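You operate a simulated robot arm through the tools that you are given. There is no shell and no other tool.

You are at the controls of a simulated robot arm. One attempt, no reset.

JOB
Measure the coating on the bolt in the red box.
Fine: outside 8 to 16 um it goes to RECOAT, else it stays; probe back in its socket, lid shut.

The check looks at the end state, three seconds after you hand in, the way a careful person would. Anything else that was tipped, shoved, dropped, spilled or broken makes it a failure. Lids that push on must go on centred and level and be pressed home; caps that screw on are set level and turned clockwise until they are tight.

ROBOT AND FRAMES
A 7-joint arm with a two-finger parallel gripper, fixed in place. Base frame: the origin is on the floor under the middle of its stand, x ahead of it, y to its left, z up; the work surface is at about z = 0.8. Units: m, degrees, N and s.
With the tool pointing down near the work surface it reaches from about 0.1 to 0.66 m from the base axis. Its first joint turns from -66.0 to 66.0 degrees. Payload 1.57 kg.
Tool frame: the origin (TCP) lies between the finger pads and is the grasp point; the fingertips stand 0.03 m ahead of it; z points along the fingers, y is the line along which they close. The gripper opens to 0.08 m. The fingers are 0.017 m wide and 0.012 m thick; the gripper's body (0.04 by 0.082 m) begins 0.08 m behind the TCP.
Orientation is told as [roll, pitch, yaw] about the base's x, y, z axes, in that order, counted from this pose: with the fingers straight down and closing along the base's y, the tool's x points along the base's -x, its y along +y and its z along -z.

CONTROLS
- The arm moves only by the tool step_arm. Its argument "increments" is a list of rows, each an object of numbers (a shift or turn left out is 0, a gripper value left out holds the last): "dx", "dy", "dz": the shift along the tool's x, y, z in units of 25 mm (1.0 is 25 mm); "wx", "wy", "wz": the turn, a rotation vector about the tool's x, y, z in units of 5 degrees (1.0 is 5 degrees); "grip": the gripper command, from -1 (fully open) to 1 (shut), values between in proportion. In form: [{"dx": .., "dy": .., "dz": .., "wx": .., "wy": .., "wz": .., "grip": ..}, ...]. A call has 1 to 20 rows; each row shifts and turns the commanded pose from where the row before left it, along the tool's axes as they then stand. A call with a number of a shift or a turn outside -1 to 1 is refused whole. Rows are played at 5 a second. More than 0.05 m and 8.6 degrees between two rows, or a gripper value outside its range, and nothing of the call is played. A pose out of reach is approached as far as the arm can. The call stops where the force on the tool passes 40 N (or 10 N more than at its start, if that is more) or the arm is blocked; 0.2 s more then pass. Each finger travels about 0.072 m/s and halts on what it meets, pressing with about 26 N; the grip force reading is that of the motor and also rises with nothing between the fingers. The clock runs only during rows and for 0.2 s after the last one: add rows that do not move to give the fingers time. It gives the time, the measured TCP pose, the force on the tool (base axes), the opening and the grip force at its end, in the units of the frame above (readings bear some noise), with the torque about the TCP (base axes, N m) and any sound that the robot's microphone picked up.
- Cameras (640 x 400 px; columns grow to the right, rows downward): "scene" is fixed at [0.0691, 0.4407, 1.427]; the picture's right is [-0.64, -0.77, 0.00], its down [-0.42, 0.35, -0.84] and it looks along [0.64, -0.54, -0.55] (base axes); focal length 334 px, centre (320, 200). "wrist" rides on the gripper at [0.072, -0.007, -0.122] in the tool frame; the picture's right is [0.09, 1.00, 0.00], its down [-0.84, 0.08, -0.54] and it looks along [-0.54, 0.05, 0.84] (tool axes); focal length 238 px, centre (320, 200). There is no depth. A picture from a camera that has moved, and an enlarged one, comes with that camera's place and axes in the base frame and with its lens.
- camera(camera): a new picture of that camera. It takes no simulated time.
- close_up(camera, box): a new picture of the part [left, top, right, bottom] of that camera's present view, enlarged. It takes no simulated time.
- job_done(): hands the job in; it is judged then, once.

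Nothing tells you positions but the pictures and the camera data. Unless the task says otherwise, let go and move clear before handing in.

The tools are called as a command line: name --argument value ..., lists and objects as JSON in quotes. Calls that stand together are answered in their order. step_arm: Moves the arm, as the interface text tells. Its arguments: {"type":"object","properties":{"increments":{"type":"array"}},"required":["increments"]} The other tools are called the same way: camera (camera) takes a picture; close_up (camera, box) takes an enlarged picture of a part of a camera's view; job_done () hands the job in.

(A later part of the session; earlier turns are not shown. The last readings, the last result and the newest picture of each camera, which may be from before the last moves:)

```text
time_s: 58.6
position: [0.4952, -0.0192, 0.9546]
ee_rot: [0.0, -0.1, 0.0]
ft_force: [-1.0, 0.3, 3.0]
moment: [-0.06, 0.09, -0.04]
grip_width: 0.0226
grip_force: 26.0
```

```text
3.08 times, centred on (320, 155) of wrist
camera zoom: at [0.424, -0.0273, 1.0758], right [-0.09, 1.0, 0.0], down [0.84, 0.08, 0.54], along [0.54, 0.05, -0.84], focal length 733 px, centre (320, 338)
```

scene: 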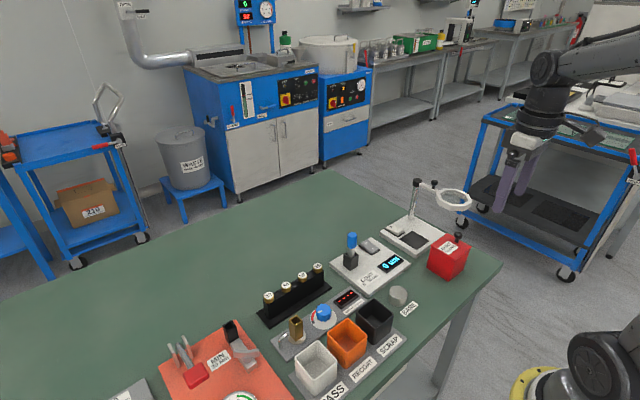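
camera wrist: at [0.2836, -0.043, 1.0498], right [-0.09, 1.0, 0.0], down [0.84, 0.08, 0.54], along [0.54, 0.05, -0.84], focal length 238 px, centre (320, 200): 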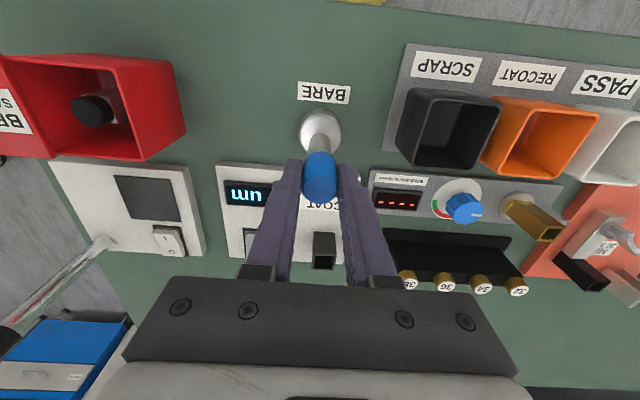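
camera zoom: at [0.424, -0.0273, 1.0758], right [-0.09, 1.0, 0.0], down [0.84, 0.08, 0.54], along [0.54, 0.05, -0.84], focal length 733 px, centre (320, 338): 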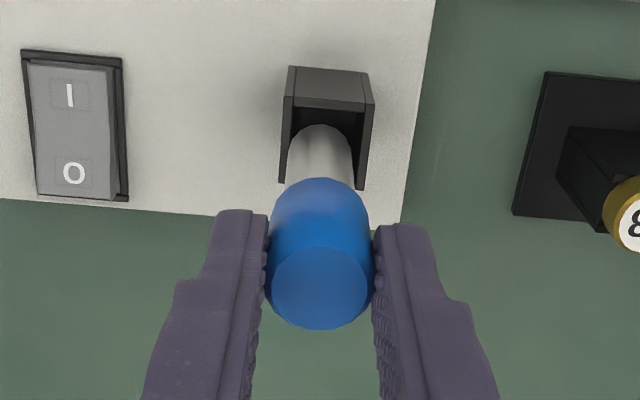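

The nib is in, but the socket sits about 2 mm to +y of the shaft. I'll nudge +y and continue down.

step_arm --increments '[{"dy": 0.07}, {}, {"dz": 0.1}, {"dz": 0.1}, {}]'

close_up --camera "scene" --box '[335, 225, 375, 270]'

close_up --camera "wrist" --box '[290, 90, 350, 220]'

```text
time_s: 59.8
position: [0.4965, -0.0174, 0.9508]
ee_rot: [0.0, -0.4, 0.0]
ft_force: [-0.3, 0.5, 16.8]
moment: [0.31, -0.2, 0.06]
grip_width: 0.0226
grip_force: 25.9
```

```text
8.89 times, centred on (355, 248) of scene
camera zoom: at [0.0688, 0.4407, 1.427], right [-0.64, -0.77, 0.0], down [-0.42, 0.35, -0.84], along [0.64, -0.54, -0.55], focal length 2968 px, centre (9, -222)
```

zoom: 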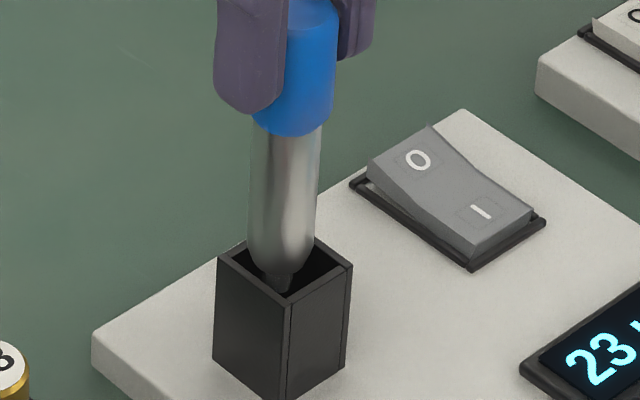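

```text
3.08 times, centred on (320, 155) of wrist
camera zoom: at [0.4248, -0.0253, 1.0719], right [-0.09, 1.0, 0.0], down [0.83, 0.08, 0.55], along [0.55, 0.05, -0.84], focal length 733 px, centre (320, 338)
```

zoom: 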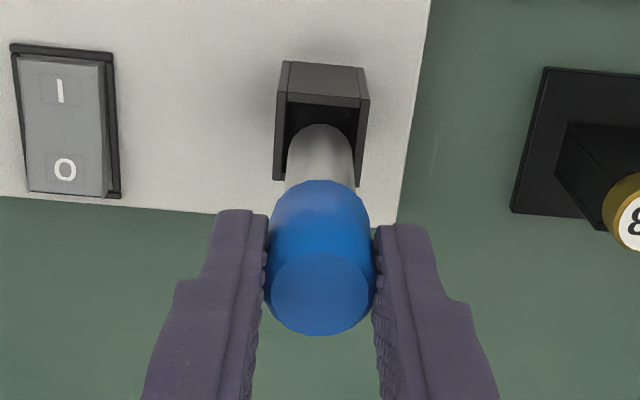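

The shaft's shoulder is catching on the +x wall: the tool has drifted about 2.3 mm too far in x. I'll back up slightly, correct x, and try again.

step_arm --increments '[{"dz": -0.14}, {"dx": 0.09}, {}, {}]'

close_up --camera "wrist" --box '[290, 90, 350, 220]'

close_up --camera "scene" --box '[335, 225, 375, 270]'

```text
time_s: 60.8
position: [0.4926, -0.0189, 0.9513]
ee_rot: [0.1, 0.1, 0.0]
ft_force: [0.7, -0.1, -0.2]
moment: [-0.02, 0.04, 0.02]
grip_width: 0.0221
grip_force: 26.1
```

```text
3.08 times, centred on (320, 155) of wrist
camera zoom: at [0.4215, -0.0259, 1.0743], right [-0.09, 1.0, 0.0], down [0.84, 0.08, 0.54], along [0.54, 0.05, -0.84], focal length 733 px, centre (320, 338)
```

zoom: 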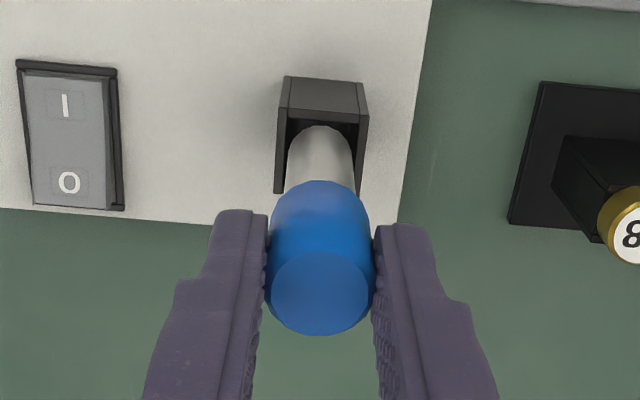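

```text
8.89 times, centred on (355, 248) of scene
camera zoom: at [0.0691, 0.4407, 1.427], right [-0.64, -0.77, 0.0], down [-0.42, 0.35, -0.84], along [0.64, -0.54, -0.55], focal length 2968 px, centre (9, -222)
```

zoom: 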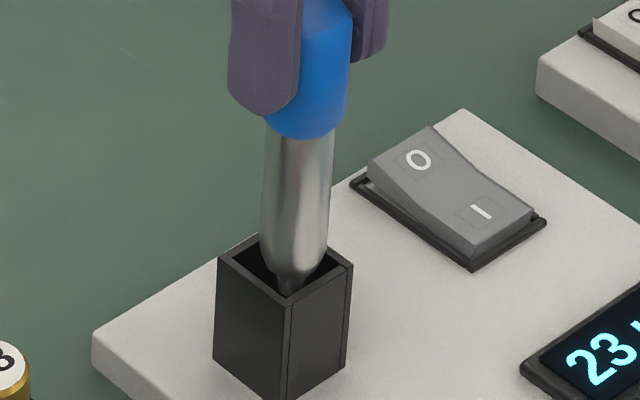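

Now it's about 2 mm short in x. I'll make a smaller correction back and recheck.

step_arm --increments '[{"dx": -0.075}, {}, {}]'

close_up --camera "wrist" --box '[290, 90, 350, 220]'

close_up --camera "scene" --box '[335, 225, 375, 270]'

```text
time_s: 61.6
position: [0.4945, -0.0188, 0.9522]
ee_rot: [-0.1, 0.1, 0.0]
ft_force: [-0.2, 0.0, -1.2]
moment: [0.03, -0.03, -0.01]
grip_width: 0.0223
grip_force: 25.8
```

```text
3.08 times, centred on (320, 155) of wrist
camera zoom: at [0.4239, -0.0256, 1.0745], right [-0.09, 1.0, 0.0], down [0.84, 0.08, 0.54], along [0.54, 0.05, -0.84], focal length 733 px, centre (320, 338)
```

zoom: 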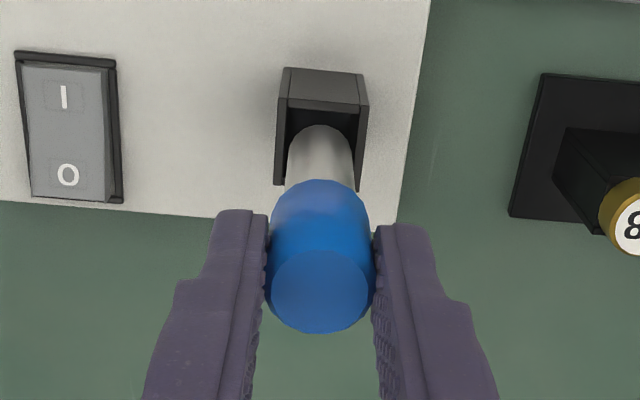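

```text
8.89 times, centred on (355, 248) of scene
camera zoom: at [0.0691, 0.4407, 1.427], right [-0.64, -0.77, 0.0], down [-0.42, 0.35, -0.84], along [0.64, -0.54, -0.55], focal length 2968 px, centre (9, -222)
```

zoom: 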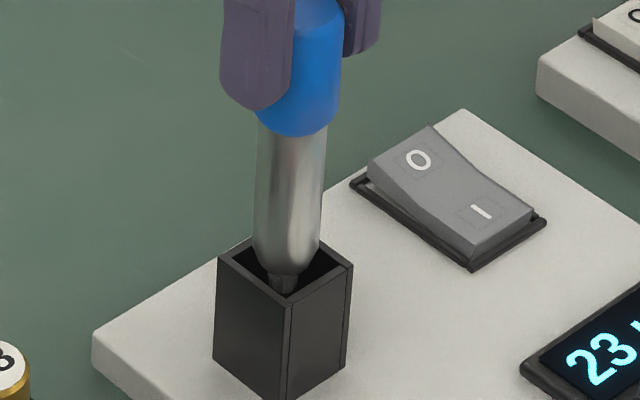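

step_arm --increments '[{"dx": 0.025}, {"dz": 0.06}, {"dz": 0.06}, {"dz": 0.06}, {}]'

close_up --camera "wrist" --box '[290, 90, 350, 220]'

close_up --camera "scene" --box '[335, 225, 375, 270]'

```text
time_s: 62.8
position: [0.4942, -0.018, 0.9484]
ee_rot: [0.0, 0.0, -0.1]
ft_force: [0.9, -0.4, -0.8]
moment: [0.01, 0.01, 0.0]
grip_width: 0.0224
grip_force: 25.5
```

```text
3.08 times, centred on (320, 155) of wrist
camera zoom: at [0.4234, -0.0249, 1.0703], right [-0.09, 1.0, 0.0], down [0.84, 0.08, 0.54], along [0.54, 0.05, -0.84], focal length 733 px, centre (320, 338)
```

zoom: 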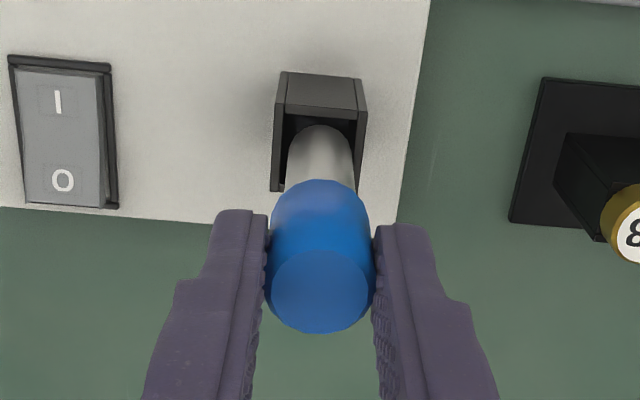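

```text
8.89 times, centred on (355, 248) of scene
camera zoom: at [0.0691, 0.4407, 1.427], right [-0.64, -0.77, 0.0], down [-0.42, 0.35, -0.84], along [0.64, -0.54, -0.55], focal length 2968 px, centre (9, -222)
```

zoom: 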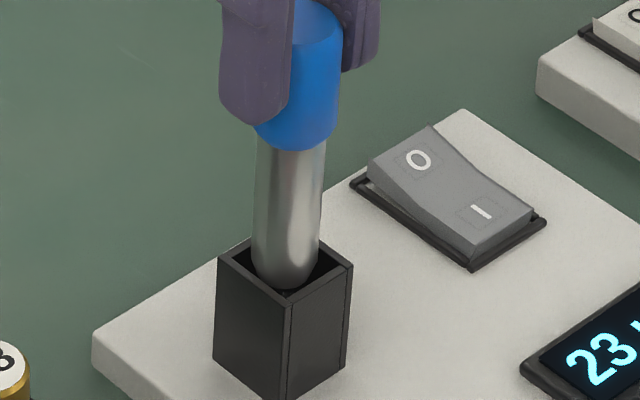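

No contact force now and the shaft is entering. I'll continue down with a tiny y correction.

step_arm --increments '[{"dy": -0.025, "dz": 0.06}, {"dz": 0.08}, {"dz": 0.08}, {}]'

close_up --camera "wrist" --box '[290, 90, 350, 220]'

close_up --camera "scene" --box '[335, 225, 375, 270]'

```text
time_s: 63.8
position: [0.4945, -0.0171, 0.9423]
ee_rot: [-0.1, 0.0, 0.0]
ft_force: [1.0, 1.0, -0.9]
moment: [0.03, 0.03, -0.02]
grip_width: 0.0221
grip_force: 25.8
```

```text
3.08 times, centred on (320, 155) of wrist
camera zoom: at [0.4235, -0.0253, 1.0645], right [-0.09, 1.0, 0.0], down [0.84, 0.08, 0.54], along [0.54, 0.05, -0.84], focal length 733 px, centre (320, 338)
```

zoom: 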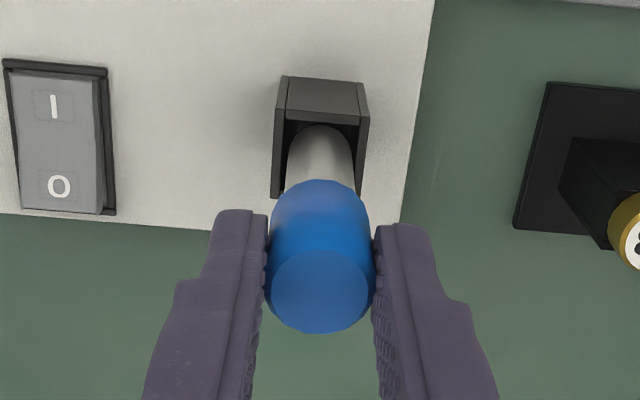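

```text
8.89 times, centred on (355, 248) of scene
camera zoom: at [0.0691, 0.4407, 1.427], right [-0.64, -0.77, 0.0], down [-0.42, 0.35, -0.84], along [0.64, -0.54, -0.55], focal length 2968 px, centre (9, -222)
```

zoom: 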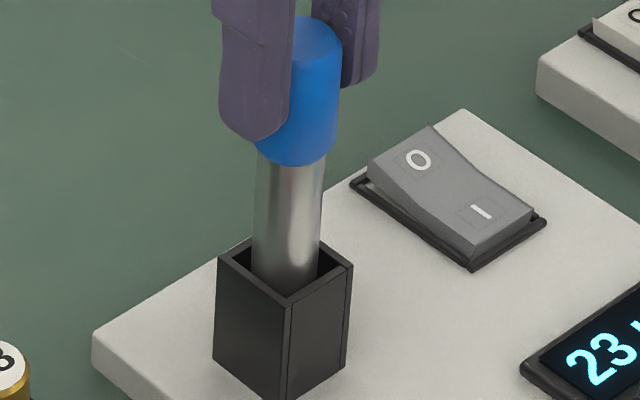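

The shaft is well inside with no side force. I'll continue lowering.

step_arm --increments '[{"dz": 0.1}, {"dz": 0.1}, {"dz": 0.1}, {"dz": 0.1}, {}]'

close_up --camera "scene" --box '[335, 225, 375, 270]'

```text
time_s: 65.0
position: [0.4943, -0.0193, 0.9321]
ee_rot: [0.0, 0.0, -0.1]
ft_force: [-1.2, -0.4, -0.9]
moment: [0.02, 0.01, -0.02]
grip_width: 0.0224
grip_force: 27.0
```

```text
8.89 times, centred on (355, 248) of scene
camera zoom: at [0.0691, 0.4407, 1.427], right [-0.64, -0.77, 0.0], down [-0.42, 0.35, -0.84], along [0.64, -0.54, -0.55], focal length 2968 px, centre (9, -222)
```

zoom: 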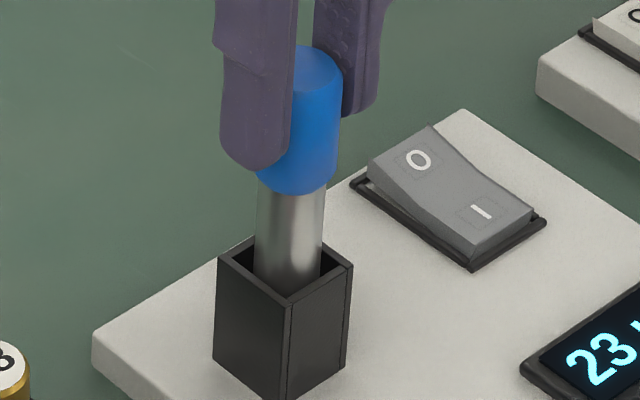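

About 7 mm remain to the original seated height. I'll take fine steps until it bottoms.

step_arm --increments '[{"dz": 0.08}, {"dz": 0.08}, {"dz": 0.04}, {}]'

close_up --camera "scene" --box '[320, 220, 400, 290]'

```text
time_s: 66.0
position: [0.4934, -0.0181, 0.9269]
ee_rot: [0.0, -0.1, 0.0]
ft_force: [0.6, 0.0, -0.9]
moment: [-0.02, 0.04, -0.01]
grip_width: 0.0224
grip_force: 25.8
```

```text
5.71 times, centred on (360, 255) of scene
camera zoom: at [0.0691, 0.4407, 1.427], right [-0.64, -0.77, 0.0], down [-0.42, 0.35, -0.84], along [0.64, -0.54, -0.55], focal length 1908 px, centre (91, -114)
```

zoom: 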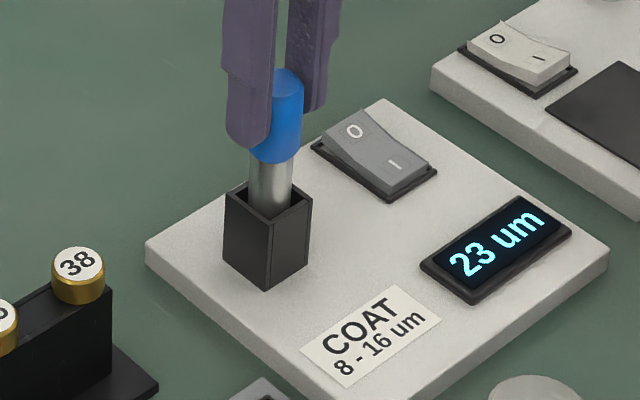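

step_arm --increments '[{"dz": 0.03}, {"dz": 0.03}, {}]'

close_up --camera "scene" --box '[335, 225, 375, 270]'

```text
time_s: 66.8
position: [0.4935, -0.0169, 0.9256]
ee_rot: [0.0, -0.1, 0.0]
ft_force: [-2.5, -1.0, 6.9]
moment: [0.02, 0.21, 0.05]
grip_width: 0.0227
grip_force: 25.9
```

```text
8.89 times, centred on (355, 248) of scene
camera zoom: at [0.0689, 0.4407, 1.427], right [-0.64, -0.77, 0.0], down [-0.42, 0.35, -0.84], along [0.64, -0.54, -0.55], focal length 2968 px, centre (9, -222)
```

zoom: 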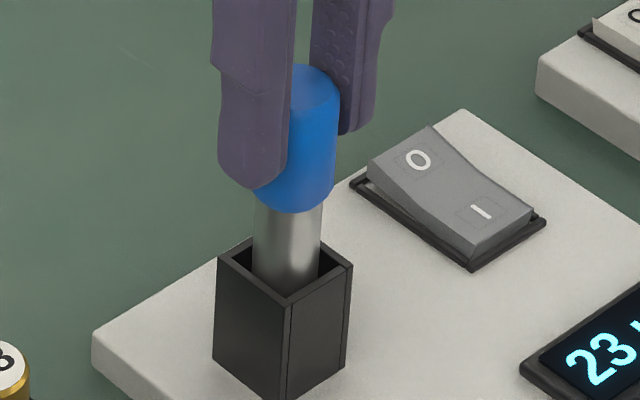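

It has bottomed, at about 7 N. I'll release the probe and rise straight up.

step_arm --increments '[{"dz": -0.03}, {"grip": 0.2}, {}, {"grip": -0.5}, {}, {}, {"dz": -0.4}, {"dz": -0.8}, {"dz": -0.8}, {"dz": -0.8}, {"dz": -0.8}, {}]'

close_up --camera "scene" --box '[320, 220, 400, 290]'

camera --camera "wrist"

```text
time_s: 69.4
position: [0.4945, -0.0175, 1.0155]
ee_rot: [0.0, 0.0, 0.1]
ft_force: [0.9, -0.1, -0.9]
moment: [-0.02, 0.05, -0.02]
grip_width: 0.0599
grip_force: 0.1
```

```text
5.71 times, centred on (360, 255) of scene
camera zoom: at [0.0691, 0.4407, 1.427], right [-0.64, -0.77, 0.0], down [-0.42, 0.35, -0.84], along [0.64, -0.54, -0.55], focal length 1908 px, centre (91, -114)
```

zoom: 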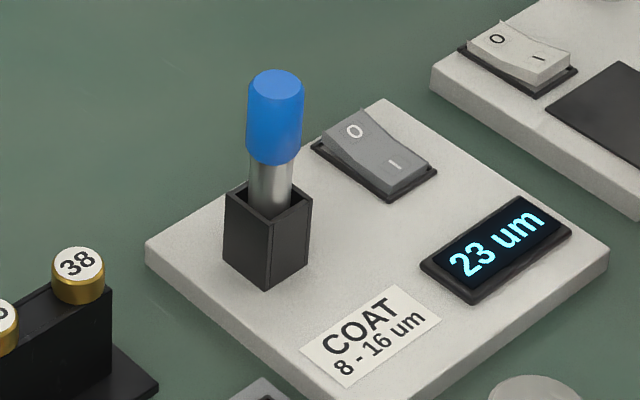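

```text
taken
camera wrist: at [0.4238, -0.0256, 1.1384], right [-0.09, 1.0, 0.0], down [0.84, 0.08, 0.54], along [0.54, 0.05, -0.84], focal length 238 px, centre (320, 200)
```

wrist: 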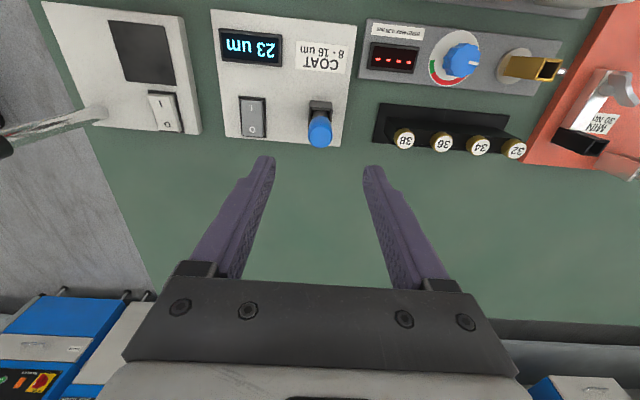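

The probe is back in its socket exactly as it started, and the display still shows 23 µm. Next is the bolt, so I'll move above the open box with a narrow finger opening.

step_arm --increments '[{"dx": 0.7725, "dy": -0.9675}, {"dx": 0.7725, "dy": -0.9675}, {"dx": 0.7725, "dy": -0.9675}, {"dx": 0.7725, "dy": -0.9675}, {"dx": 0.7725, "dy": -0.9675}, {"dx": 0.7725, "dy": -0.9675, "grip": 0.2}, {"dx": 0.7725, "dy": -0.9675}, {"dx": 0.7725, "dy": -0.9675}, {}, {}]'

camera --camera "wrist"

close_up --camera "wrist" --box '[280, 90, 380, 170]'

```text
time_s: 71.6
position: [0.3387, -0.2123, 1.0155]
ee_rot: [0.0, 0.0, 0.0]
ft_force: [-0.9, 0.1, 0.8]
moment: [-0.02, -0.03, 0.01]
grip_width: 0.0319
grip_force: 0.1
```

```text
taken
camera wrist: at [0.2689, -0.2196, 1.1387], right [-0.09, 1.0, 0.0], down [0.84, 0.08, 0.54], along [0.54, 0.05, -0.84], focal length 238 px, centre (320, 200)
```

wrist: 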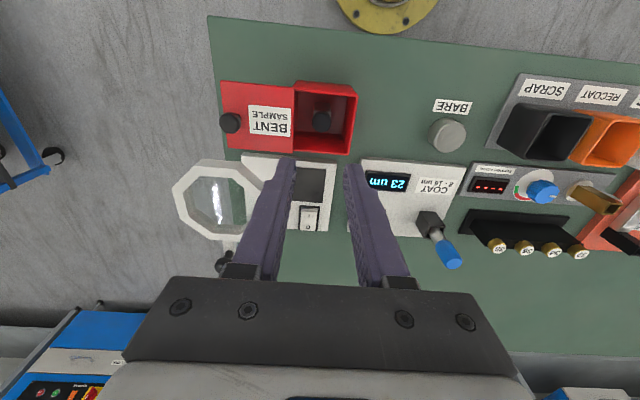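

```text
5.00 times, centred on (330, 130) of wrist
camera zoom: at [0.2689, -0.2196, 1.1387], right [-0.09, 1.0, 0.0], down [0.84, 0.08, 0.54], along [0.54, 0.05, -0.84], focal length 1192 px, centre (270, 550)
```

zoom: 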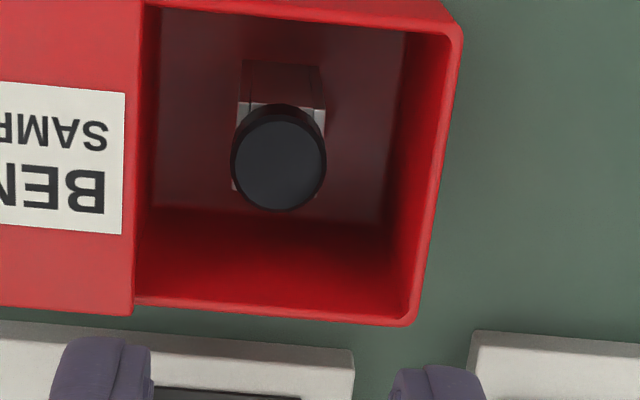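

The head is at (0.340, -0.2106), and the box opening runs from y≈-0.240 to -0.176. I'll align and come down to just above the rim, then recheck.

step_arm --increments '[{"dx": -0.05, "dy": 0.07, "dz": 0.8}, {"dz": 0.8}, {"dz": 0.8}, {"dz": 0.8}, {"dz": 0.4}, {}, {}]'

camera --camera "wrist"

close_up --camera "wrist" --box '[260, 100, 380, 200]'

close_up --camera "scene" --box '[420, 200, 490, 280]'

```text
time_s: 73.2
position: [0.3394, -0.2094, 0.927]
ee_rot: [0.0, 0.0, 0.1]
ft_force: [-0.9, 0.1, 1.1]
moment: [0.0, -0.01, 0.01]
grip_width: 0.0322
grip_force: 0.2
```

```text
taken
camera wrist: at [0.2683, -0.2171, 1.0494], right [-0.09, 1.0, 0.0], down [0.84, 0.08, 0.54], along [0.54, 0.05, -0.84], focal length 238 px, centre (320, 200)
```

wrist: 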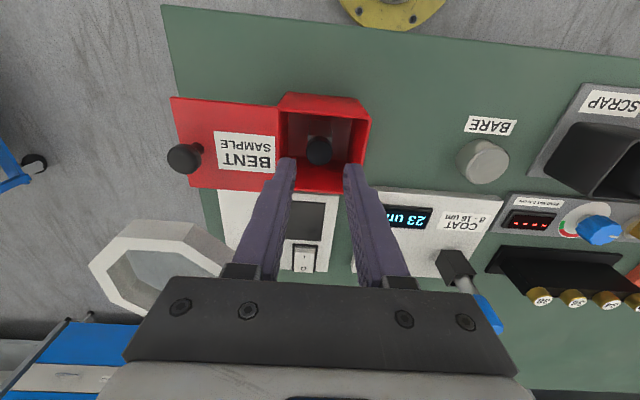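

```text
4.00 times, centred on (320, 150) of wrist
camera zoom: at [0.2683, -0.2171, 1.0494], right [-0.09, 1.0, 0.0], down [0.84, 0.08, 0.54], along [0.54, 0.05, -0.84], focal length 953 px, centre (320, 400)
```

zoom: 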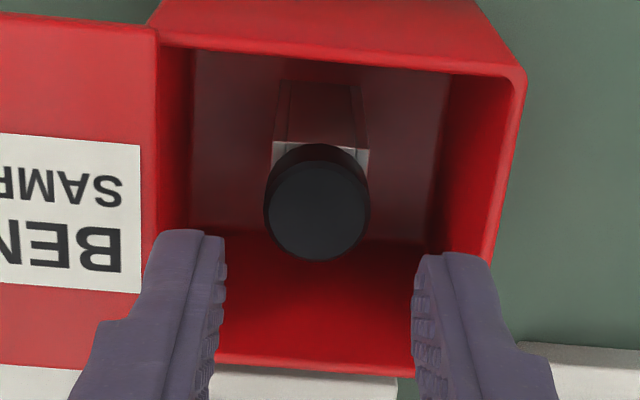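

```text
5.00 times, centred on (455, 240) of scene
camera zoom: at [0.0691, 0.4407, 1.427], right [-0.64, -0.77, 0.0], down [-0.42, 0.35, -0.84], along [0.64, -0.54, -0.55], focal length 1669 px, centre (-355, 0)
```

zoom: 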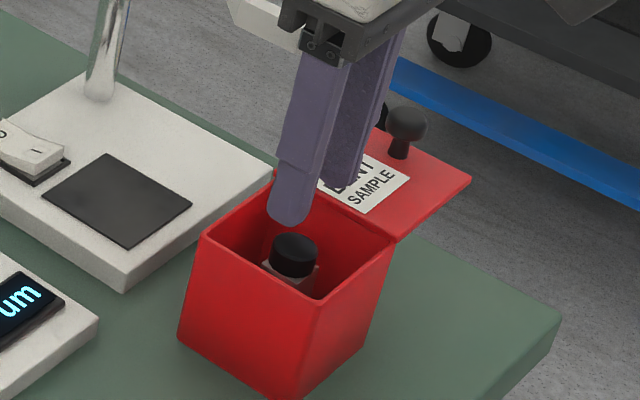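

step_arm --increments '[{"dx": 0.06, "dy": -0.03, "grip": 0.25}, {"dz": 0.3}, {"dz": 0.3}, {}, {}]'

close_up --camera "wrist" --box '[260, 110, 380, 210]'

close_up --camera "scene" --box '[420, 200, 490, 280]'

```text
time_s: 74.4
position: [0.3391, -0.2097, 0.9114]
ee_rot: [-0.1, 0.0, 0.0]
ft_force: [0.4, 1.2, 0.4]
moment: [0.0, 0.02, -0.01]
grip_width: 0.0298
grip_force: 0.0
```

```text
4.00 times, centred on (320, 160) of wrist
camera zoom: at [0.2681, -0.2176, 1.0343], right [-0.09, 1.0, 0.0], down [0.84, 0.08, 0.54], along [0.54, 0.05, -0.84], focal length 953 px, centre (320, 360)
```

zoom: 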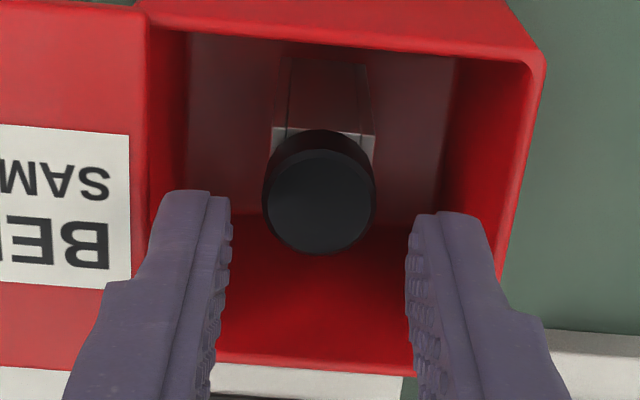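

```text
5.00 times, centred on (455, 240) of scene
camera zoom: at [0.0691, 0.4407, 1.427], right [-0.64, -0.77, 0.0], down [-0.42, 0.35, -0.84], along [0.64, -0.54, -0.55], focal length 1669 px, centre (-355, 0)
```

zoom: 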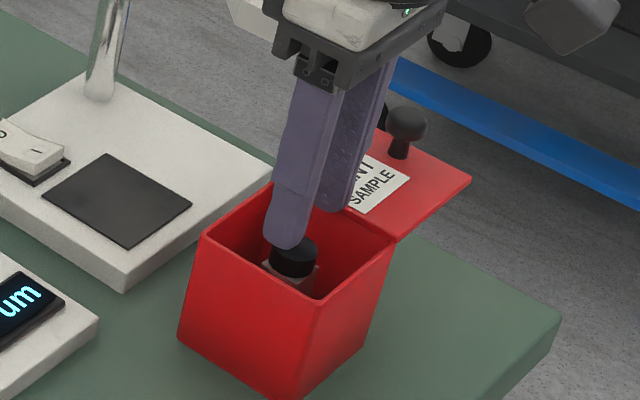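

step_arm --increments '[{"dy": 0.02}, {"dz": 0.2}, {"dz": 0.2}, {}]'

close_up --camera "wrist" --box '[260, 110, 380, 210]'

close_up --camera "scene" --box '[430, 220, 480, 270]'

```text
time_s: 75.4
position: [0.3387, -0.2104, 0.9014]
ee_rot: [0.0, 0.0, 0.0]
ft_force: [-0.4, 0.2, 0.2]
moment: [-0.01, 0.01, 0.01]
grip_width: 0.0299
grip_force: 0.0
```

```text
4.00 times, centred on (320, 160) of wrist
camera zoom: at [0.2682, -0.2176, 1.0242], right [-0.09, 1.0, 0.0], down [0.84, 0.08, 0.54], along [0.54, 0.05, -0.84], focal length 953 px, centre (320, 360)
```

zoom: 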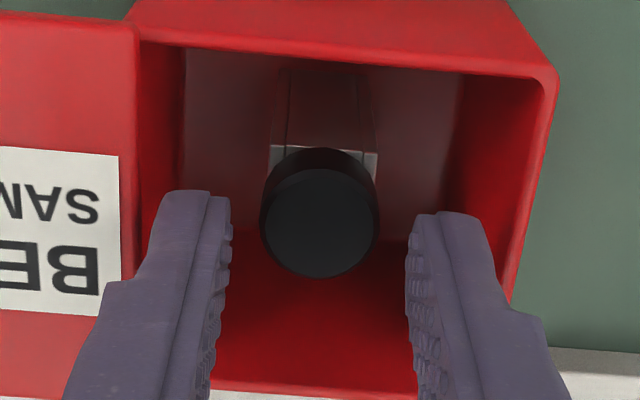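

```text
8.00 times, centred on (455, 245) of scene
camera zoom: at [0.0691, 0.4407, 1.427], right [-0.64, -0.77, 0.0], down [-0.42, 0.35, -0.84], along [0.64, -0.54, -0.55], focal length 2671 px, centre (-760, -160)
```

zoom: 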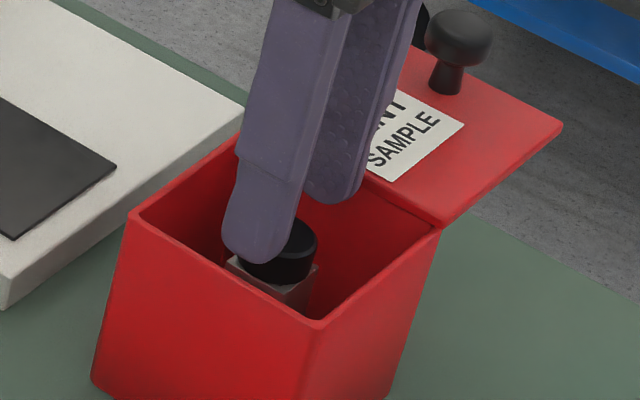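

Well centred, with the fingertips now inside the box on either side of the head. I'll go down another 14 mm and close.

step_arm --increments '[{"dz": 0.2}, {"dz": 0.2}, {"dz": 0.18}, {}]'

close_up --camera "wrist" --box '[260, 110, 380, 210]'

close_up --camera "scene" --box '[430, 220, 480, 270]'

```text
time_s: 76.4
position: [0.3387, -0.2088, 0.8868]
ee_rot: [-0.1, 0.1, 0.0]
ft_force: [0.6, -0.8, -1.0]
moment: [0.0, 0.01, 0.0]
grip_width: 0.03
grip_force: 0.0
```

```text
4.00 times, centred on (320, 160) of wrist
camera zoom: at [0.2684, -0.217, 1.0088], right [-0.09, 1.0, 0.0], down [0.84, 0.08, 0.54], along [0.54, 0.05, -0.84], focal length 953 px, centre (320, 360)
```

zoom: 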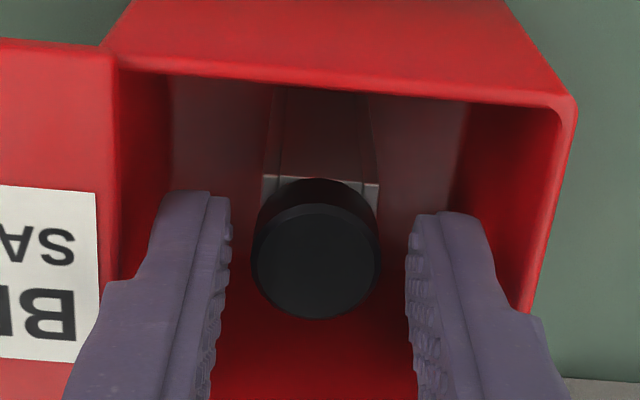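

```text
8.00 times, centred on (455, 245) of scene
camera zoom: at [0.0691, 0.4407, 1.427], right [-0.64, -0.77, 0.0], down [-0.42, 0.35, -0.84], along [0.64, -0.54, -0.55], focal length 2671 px, centre (-760, -160)
```

zoom: 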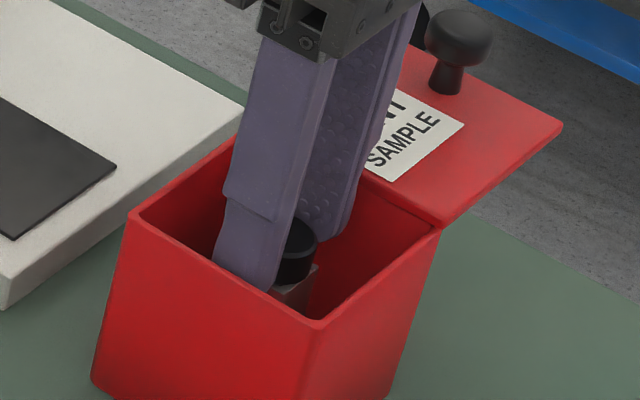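

The fingers straddle the head cleanly. I'll go 3 mm lower, close, and lift a little.

step_arm --increments '[{"dz": 0.1}, {"grip": 1}, {}, {}, {}, {"dz": -0.2}, {"dz": -0.3}, {}]'

close_up --camera "scene" --box '[430, 210, 480, 270]'

close_up --camera "wrist" --box '[260, 110, 380, 210]'

```text
time_s: 78.2
position: [0.3395, -0.2098, 0.8965]
ee_rot: [0.0, 0.0, 0.0]
ft_force: [0.1, 0.0, -0.4]
moment: [-0.02, -0.03, 0.0]
grip_width: 0.0208
grip_force: 25.5
```

```text
6.67 times, centred on (455, 240) of scene
camera zoom: at [0.0691, 0.4407, 1.427], right [-0.64, -0.77, 0.0], down [-0.42, 0.35, -0.84], along [0.64, -0.54, -0.55], focal length 2226 px, centre (-580, -67)
```

zoom: 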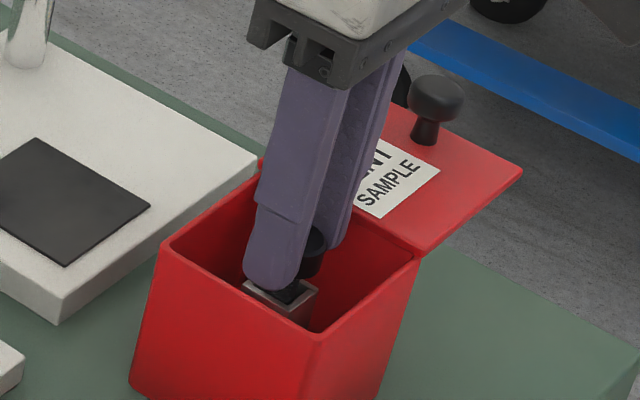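

```text
4.00 times, centred on (320, 160) of wrist
camera zoom: at [0.268, -0.2175, 1.0194], right [-0.09, 1.0, 0.0], down [0.84, 0.08, 0.54], along [0.54, 0.05, -0.84], focal length 953 px, centre (320, 360)
```

zoom: 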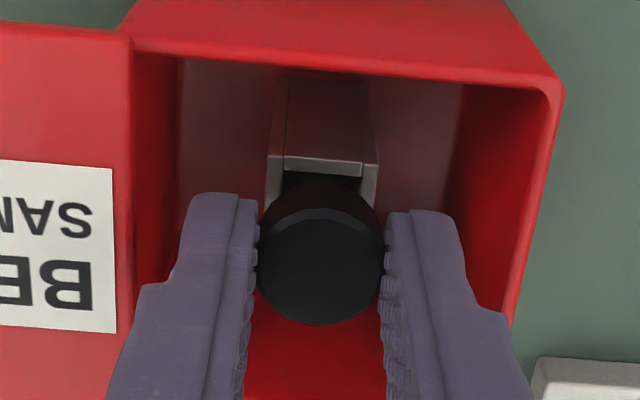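

The bolt is gripped at 20.8 mm and lifting out of a square holder tube that stays put. I'll raise it clear of the box.

step_arm --increments '[{"dz": -0.4}, {"dz": -0.5}, {"dz": -0.6}, {"dz": -0.7}, {"dz": -0.8}, {"dz": -0.8}, {"dz": -0.6}, {}]'

close_up --camera "scene" --box '[410, 150, 510, 280]'

camera --camera "wrist"

```text
time_s: 80.0
position: [0.3411, -0.2085, 1.0074]
ee_rot: [0.0, 0.1, 0.1]
ft_force: [0.1, -0.7, -1.2]
moment: [0.02, 0.03, 0.01]
grip_width: 0.0206
grip_force: 26.0
```

```text
3.08 times, centred on (460, 215) of scene
camera zoom: at [0.0691, 0.4407, 1.427], right [-0.64, -0.77, 0.0], down [-0.42, 0.35, -0.84], along [0.64, -0.54, -0.55], focal length 1027 px, centre (-111, 154)
```

zoom: 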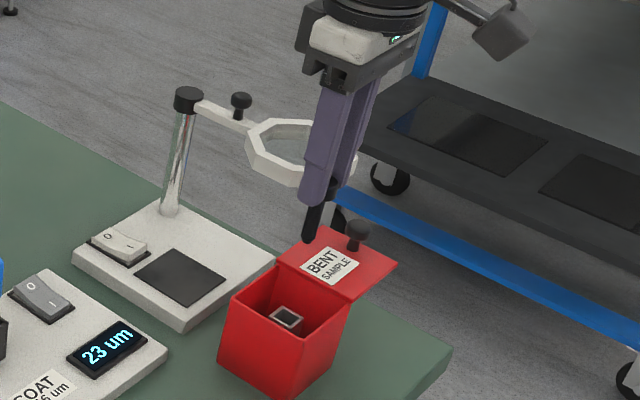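

```text
taken
camera wrist: at [0.269, -0.2166, 1.1299], right [-0.09, 1.0, 0.0], down [0.84, 0.08, 0.54], along [0.54, 0.05, -0.84], focal length 238 px, centre (320, 200)
```

wrist: 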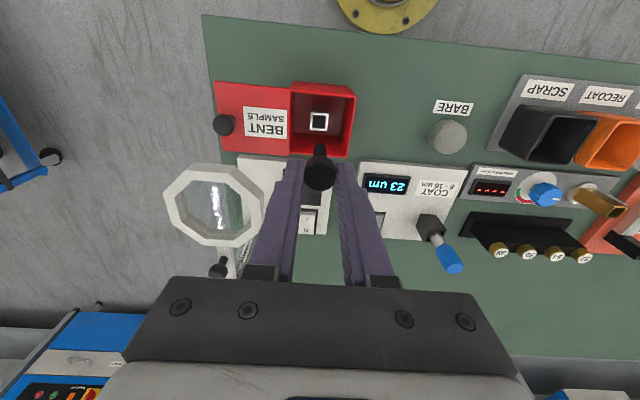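

The bolt is fully out: a round black head with a slim shank. I'll carry it over toward the RECOAT bin at safe height and look.

step_arm --increments '[{"dz": -0.8}, {"dx": 0.04, "dy": 0.95}, {"dx": 0.04, "dy": 0.95}, {"dx": 0.04, "dy": 0.95}, {"dx": 0.04, "dy": 0.95}, {"dx": 0.04, "dy": 0.95}, {"dx": 0.04, "dy": 0.95}, {"dx": 0.04, "dy": 0.95}, {"dx": 0.04, "dy": 0.95}, {"dx": 0.04, "dy": 0.95}, {"dx": 0.04, "dy": 0.95}, {"dx": 0.04, "dy": 0.95}, {}]'

camera --camera "wrist"

camera --camera "scene"

```text
time_s: 82.8
position: [0.3279, 0.0518, 1.0262]
ee_rot: [0.1, 0.0, 0.0]
ft_force: [-0.3, -0.8, 0.1]
moment: [0.0, 0.03, 0.01]
grip_width: 0.0207
grip_force: 26.0
```

```text
taken
camera wrist: at [0.2572, 0.045, 1.149], right [-0.09, 1.0, 0.0], down [0.84, 0.08, 0.54], along [0.54, 0.05, -0.84], focal length 238 px, centre (320, 200)
```

wrist: 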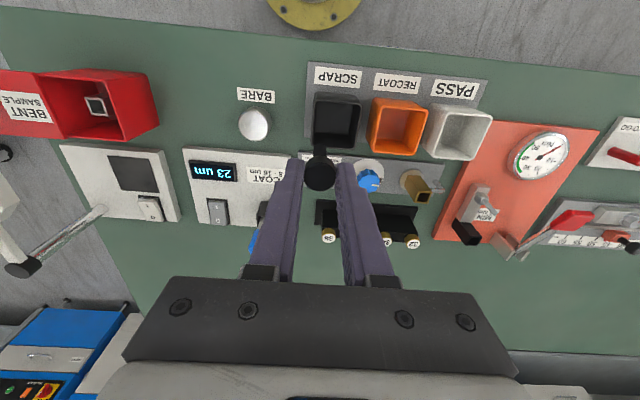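

```text
taken
```

scene: 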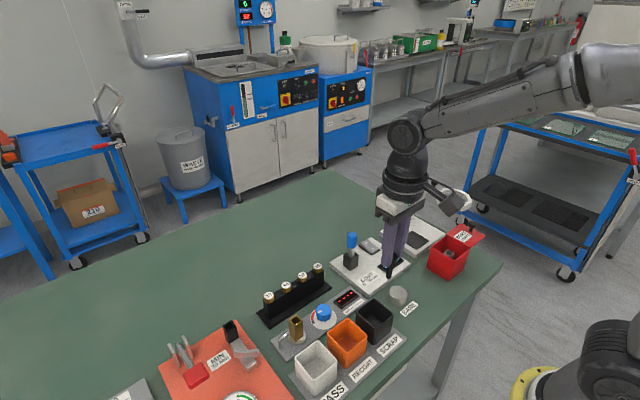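

close_up --camera "wrist" --box '[300, 60, 500, 190]'

close_up --camera "scene" --box '[290, 250, 430, 360]'

```text
3.08 times, centred on (400, 125) of wrist
camera zoom: at [0.2572, 0.045, 1.149], right [-0.09, 1.0, 0.0], down [0.84, 0.08, 0.54], along [0.54, 0.05, -0.84], focal length 733 px, centre (74, 431)
```

zoom: 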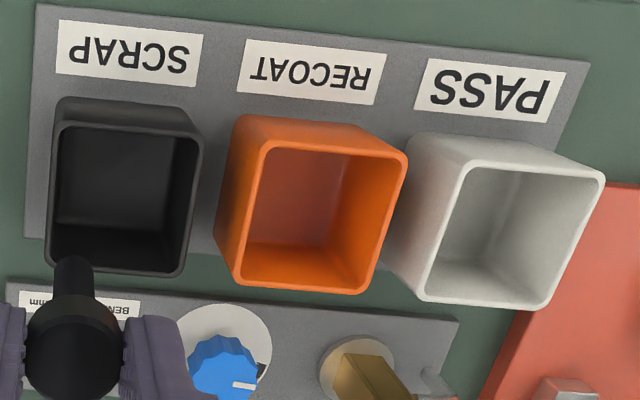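

```text
3.64 times, centred on (360, 305) of scene
camera zoom: at [0.0691, 0.4407, 1.427], right [-0.64, -0.77, 0.0], down [-0.42, 0.35, -0.84], along [0.64, -0.54, -0.55], focal length 1214 px, centre (174, -182)
```

zoom: 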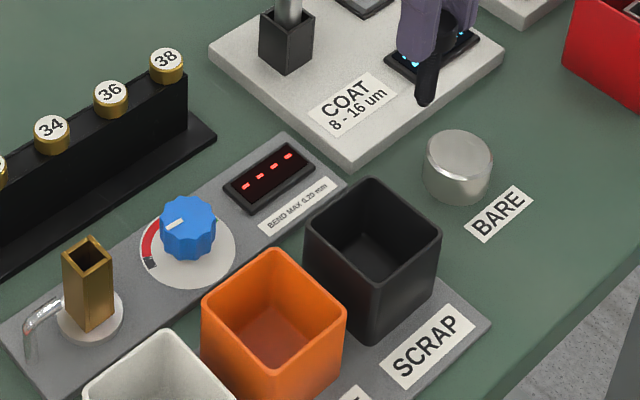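

RECOAT's rim is centred at about (0.334, 0.150), z≈0.86, and the bolt's lower end hangs about 70 mm below the TCP. I'll move over it and check the alignment.

step_arm --increments '[{"dx": -0.06, "dy": 0.98}, {"dx": -0.06, "dy": 0.98}, {"dx": -0.06, "dy": 0.98}, {"dx": -0.06, "dy": 0.97}, {"dz": 0.6}, {"dz": 0.6}, {}, {}]'

camera --camera "wrist"

close_up --camera "wrist" --box '[260, 80, 400, 200]'

close_up --camera "scene" --box '[280, 230, 420, 370]'

```text
time_s: 84.6
position: [0.3334, 0.1484, 0.9958]
ee_rot: [0.0, 0.0, 0.1]
ft_force: [-0.5, -0.2, -0.6]
moment: [0.0, -0.02, -0.02]
grip_width: 0.0204
grip_force: 25.9
```

```text
taken
camera wrist: at [0.2627, 0.1412, 1.1196], right [-0.09, 1.0, 0.0], down [0.84, 0.08, 0.54], along [0.54, 0.05, -0.84], focal length 238 px, centre (320, 200)
```

wrist: 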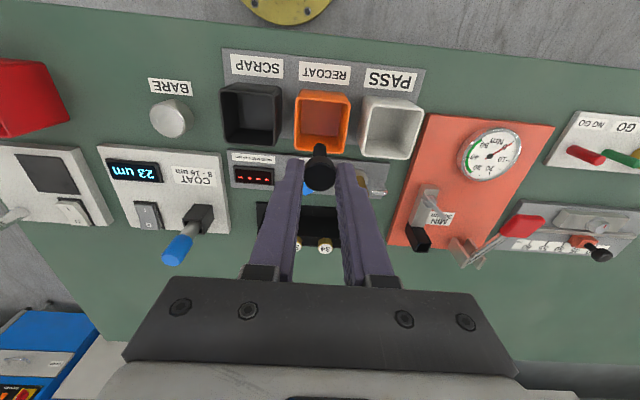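

```text
3.33 times, centred on (330, 140) of wrist
camera zoom: at [0.2627, 0.1412, 1.1196], right [-0.09, 1.0, 0.0], down [0.84, 0.08, 0.54], along [0.54, 0.05, -0.84], focal length 794 px, centre (287, 400)
```

zoom: 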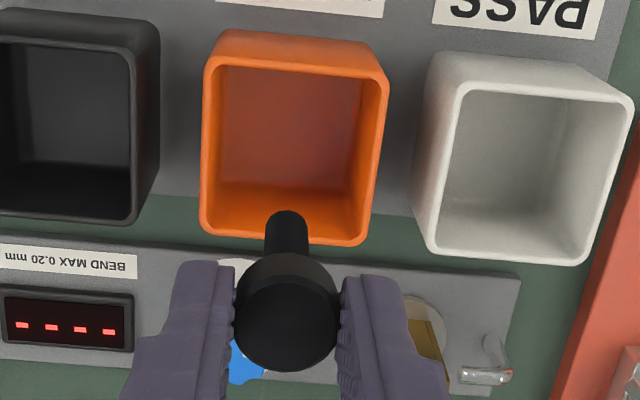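

```text
2.86 times, centred on (350, 300) of scene
camera zoom: at [0.0691, 0.4407, 1.427], right [-0.64, -0.77, 0.0], down [-0.42, 0.35, -0.84], along [0.64, -0.54, -0.55], focal length 954 px, centre (234, -86)
```

zoom: 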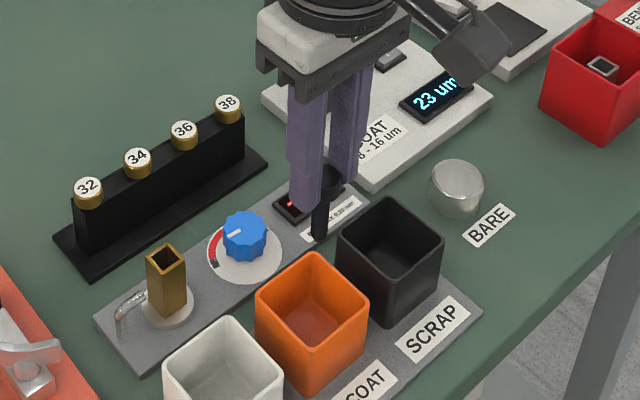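

Aligned over RECOAT. I'll descend until the bolt's tip is at rim level, then check.

step_arm --increments '[{"dx": -0.03, "dz": 0.7}, {"dz": 0.7}, {"dz": 0.7}, {"dz": 0.5}, {}, {}]'

close_up --camera "wrist" --box '[250, 80, 410, 210]'

close_up --camera "scene" --box '[300, 250, 400, 360]'

```text
time_s: 86.0
position: [0.3339, 0.1483, 0.9317]
ee_rot: [0.0, -0.1, -0.1]
ft_force: [0.8, 0.0, -1.0]
moment: [0.03, -0.03, 0.03]
grip_width: 0.0206
grip_force: 26.7
```

```text
3.08 times, centred on (330, 145) of wrist
camera zoom: at [0.2635, 0.1415, 1.0546], right [-0.09, 1.0, 0.0], down [0.84, 0.08, 0.54], along [0.54, 0.05, -0.84], focal length 733 px, centre (289, 369)
```

zoom: 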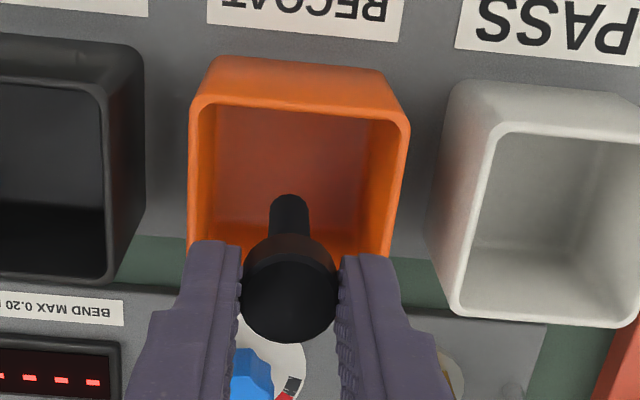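

```text
3.64 times, centred on (350, 305) of scene
camera zoom: at [0.0691, 0.4407, 1.427], right [-0.64, -0.77, 0.0], down [-0.42, 0.35, -0.84], along [0.64, -0.54, -0.55], focal length 1214 px, centre (211, -182)
```

zoom: 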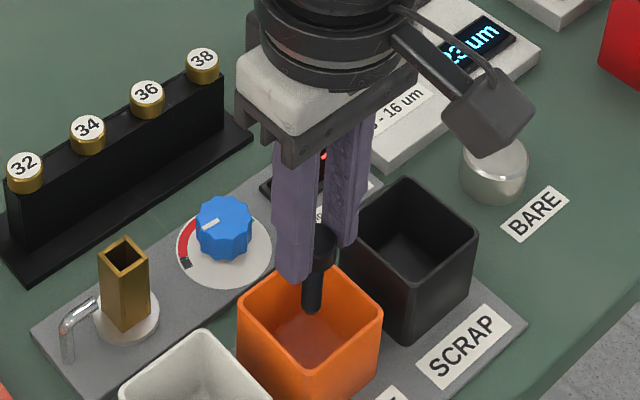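

The bolt's tip is at the middle of the opening. I'll lower until the fingertips are just above the rim.

step_arm --increments '[{"dz": 0.5}, {"dz": 0.5}, {"dz": 0.4}, {}, {}]'

close_up --camera "wrist" --box '[250, 90, 410, 220]'

close_up --camera "scene" --box '[310, 270, 380, 350]'

```text
time_s: 87.2
position: [0.3349, 0.1504, 0.8963]
ee_rot: [-0.1, 0.0, 0.0]
ft_force: [0.1, -0.3, -0.7]
moment: [0.02, 0.02, 0.03]
grip_width: 0.0207
grip_force: 25.9
```

```text
3.08 times, centred on (330, 155) of wrist
camera zoom: at [0.264, 0.1423, 1.0189], right [-0.09, 1.0, 0.0], down [0.84, 0.08, 0.54], along [0.54, 0.05, -0.84], focal length 733 px, centre (289, 338)
```

zoom: 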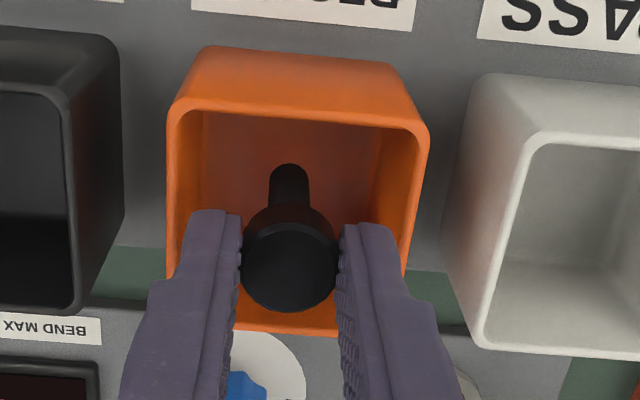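

```text
5.00 times, centred on (345, 310) of scene
camera zoom: at [0.0691, 0.4407, 1.427], right [-0.64, -0.77, 0.0], down [-0.42, 0.35, -0.84], along [0.64, -0.54, -0.55], focal length 1669 px, centre (195, -350)
```

zoom: 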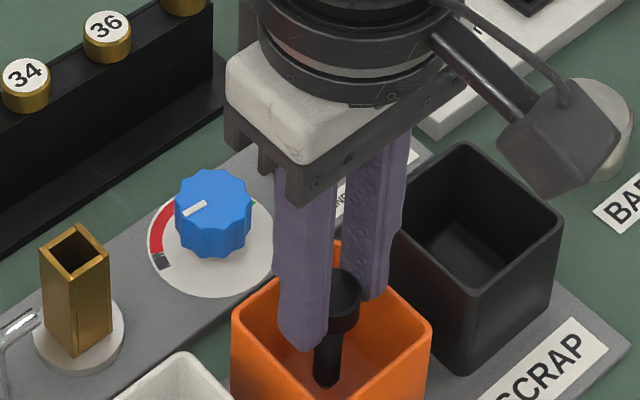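

The fingertips are just above the rim, with the bolt hanging well inside RECOAT. I'll release it.

step_arm --increments '[{"dz": 0.08}, {}, {"grip": 0.2}, {}, {}, {}]'

close_up --camera "wrist" --box '[250, 90, 410, 220]'

close_up --camera "scene" --box '[310, 270, 380, 350]'

```text
time_s: 88.6
position: [0.3349, 0.1497, 0.894]
ee_rot: [0.1, -0.1, 0.0]
ft_force: [0.6, -0.7, 0.4]
moment: [0.0, 0.0, 0.02]
grip_width: 0.032
grip_force: 0.1
```

```text
3.08 times, centred on (330, 155) of wrist
camera zoom: at [0.2645, 0.1422, 1.0166], right [-0.09, 1.0, 0.0], down [0.84, 0.08, 0.54], along [0.54, 0.05, -0.84], focal length 733 px, centre (289, 338)
```

zoom: 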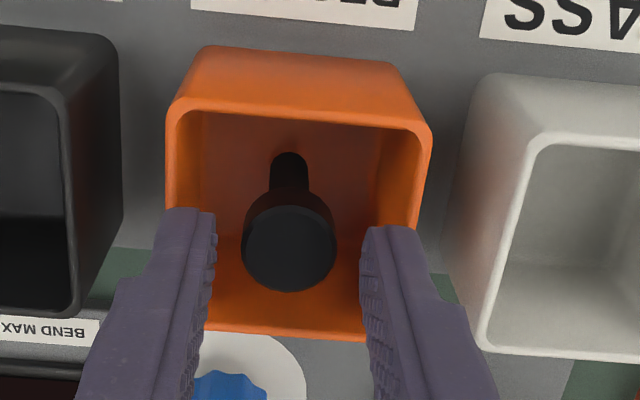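

```text
5.00 times, centred on (345, 310) of scene
camera zoom: at [0.0691, 0.4407, 1.427], right [-0.64, -0.77, 0.0], down [-0.42, 0.35, -0.84], along [0.64, -0.54, -0.55], focal length 1669 px, centre (195, -350)
```

zoom: 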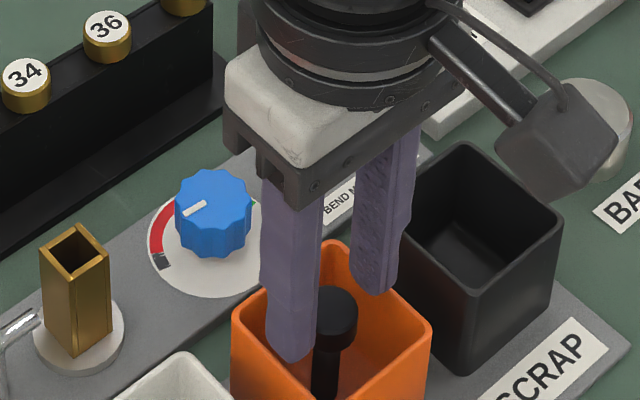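

The bolt has dropped into RECOAT and is standing inside. I'll rise straight up and look.

step_arm --increments '[{"dz": -0.3}, {"dz": -0.6}, {"dz": -0.8}, {"dz": -0.8}, {"dz": -0.8}, {"dz": -0.8}, {}]'

close_up --camera "wrist" --box '[250, 60, 410, 180]'

close_up --camera "scene" --box '[290, 250, 420, 370]'

```text
time_s: 90.2
position: [0.3357, 0.1481, 0.9982]
ee_rot: [0.0, -0.1, -0.1]
ft_force: [-0.3, 0.1, -0.4]
moment: [0.01, 0.01, 0.0]
grip_width: 0.0321
grip_force: 0.1
```

```text
3.33 times, centred on (330, 120) of wrist
camera zoom: at [0.2647, 0.1401, 1.1203], right [-0.09, 1.0, 0.0], down [0.84, 0.08, 0.54], along [0.54, 0.05, -0.84], focal length 794 px, centre (287, 467)
```

zoom: 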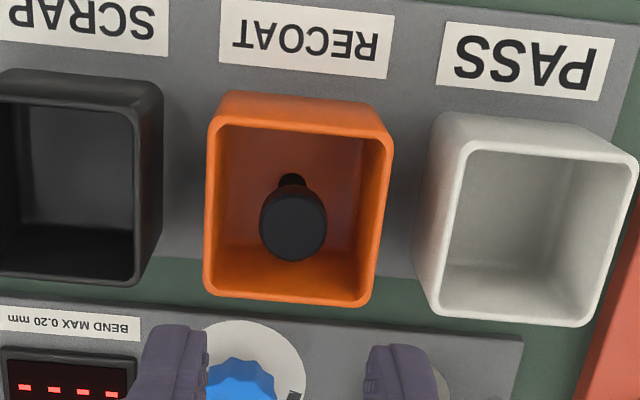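

```text
3.33 times, centred on (355, 310) of scene
camera zoom: at [0.0691, 0.4407, 1.427], right [-0.64, -0.77, 0.0], down [-0.42, 0.35, -0.84], along [0.64, -0.54, -0.55], focal length 1113 px, centre (203, -167)
```

zoom: 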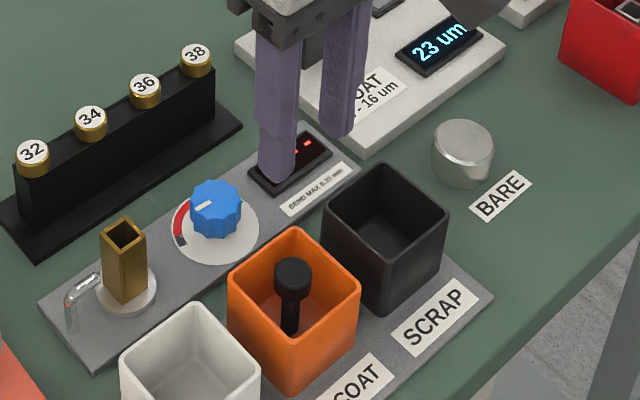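

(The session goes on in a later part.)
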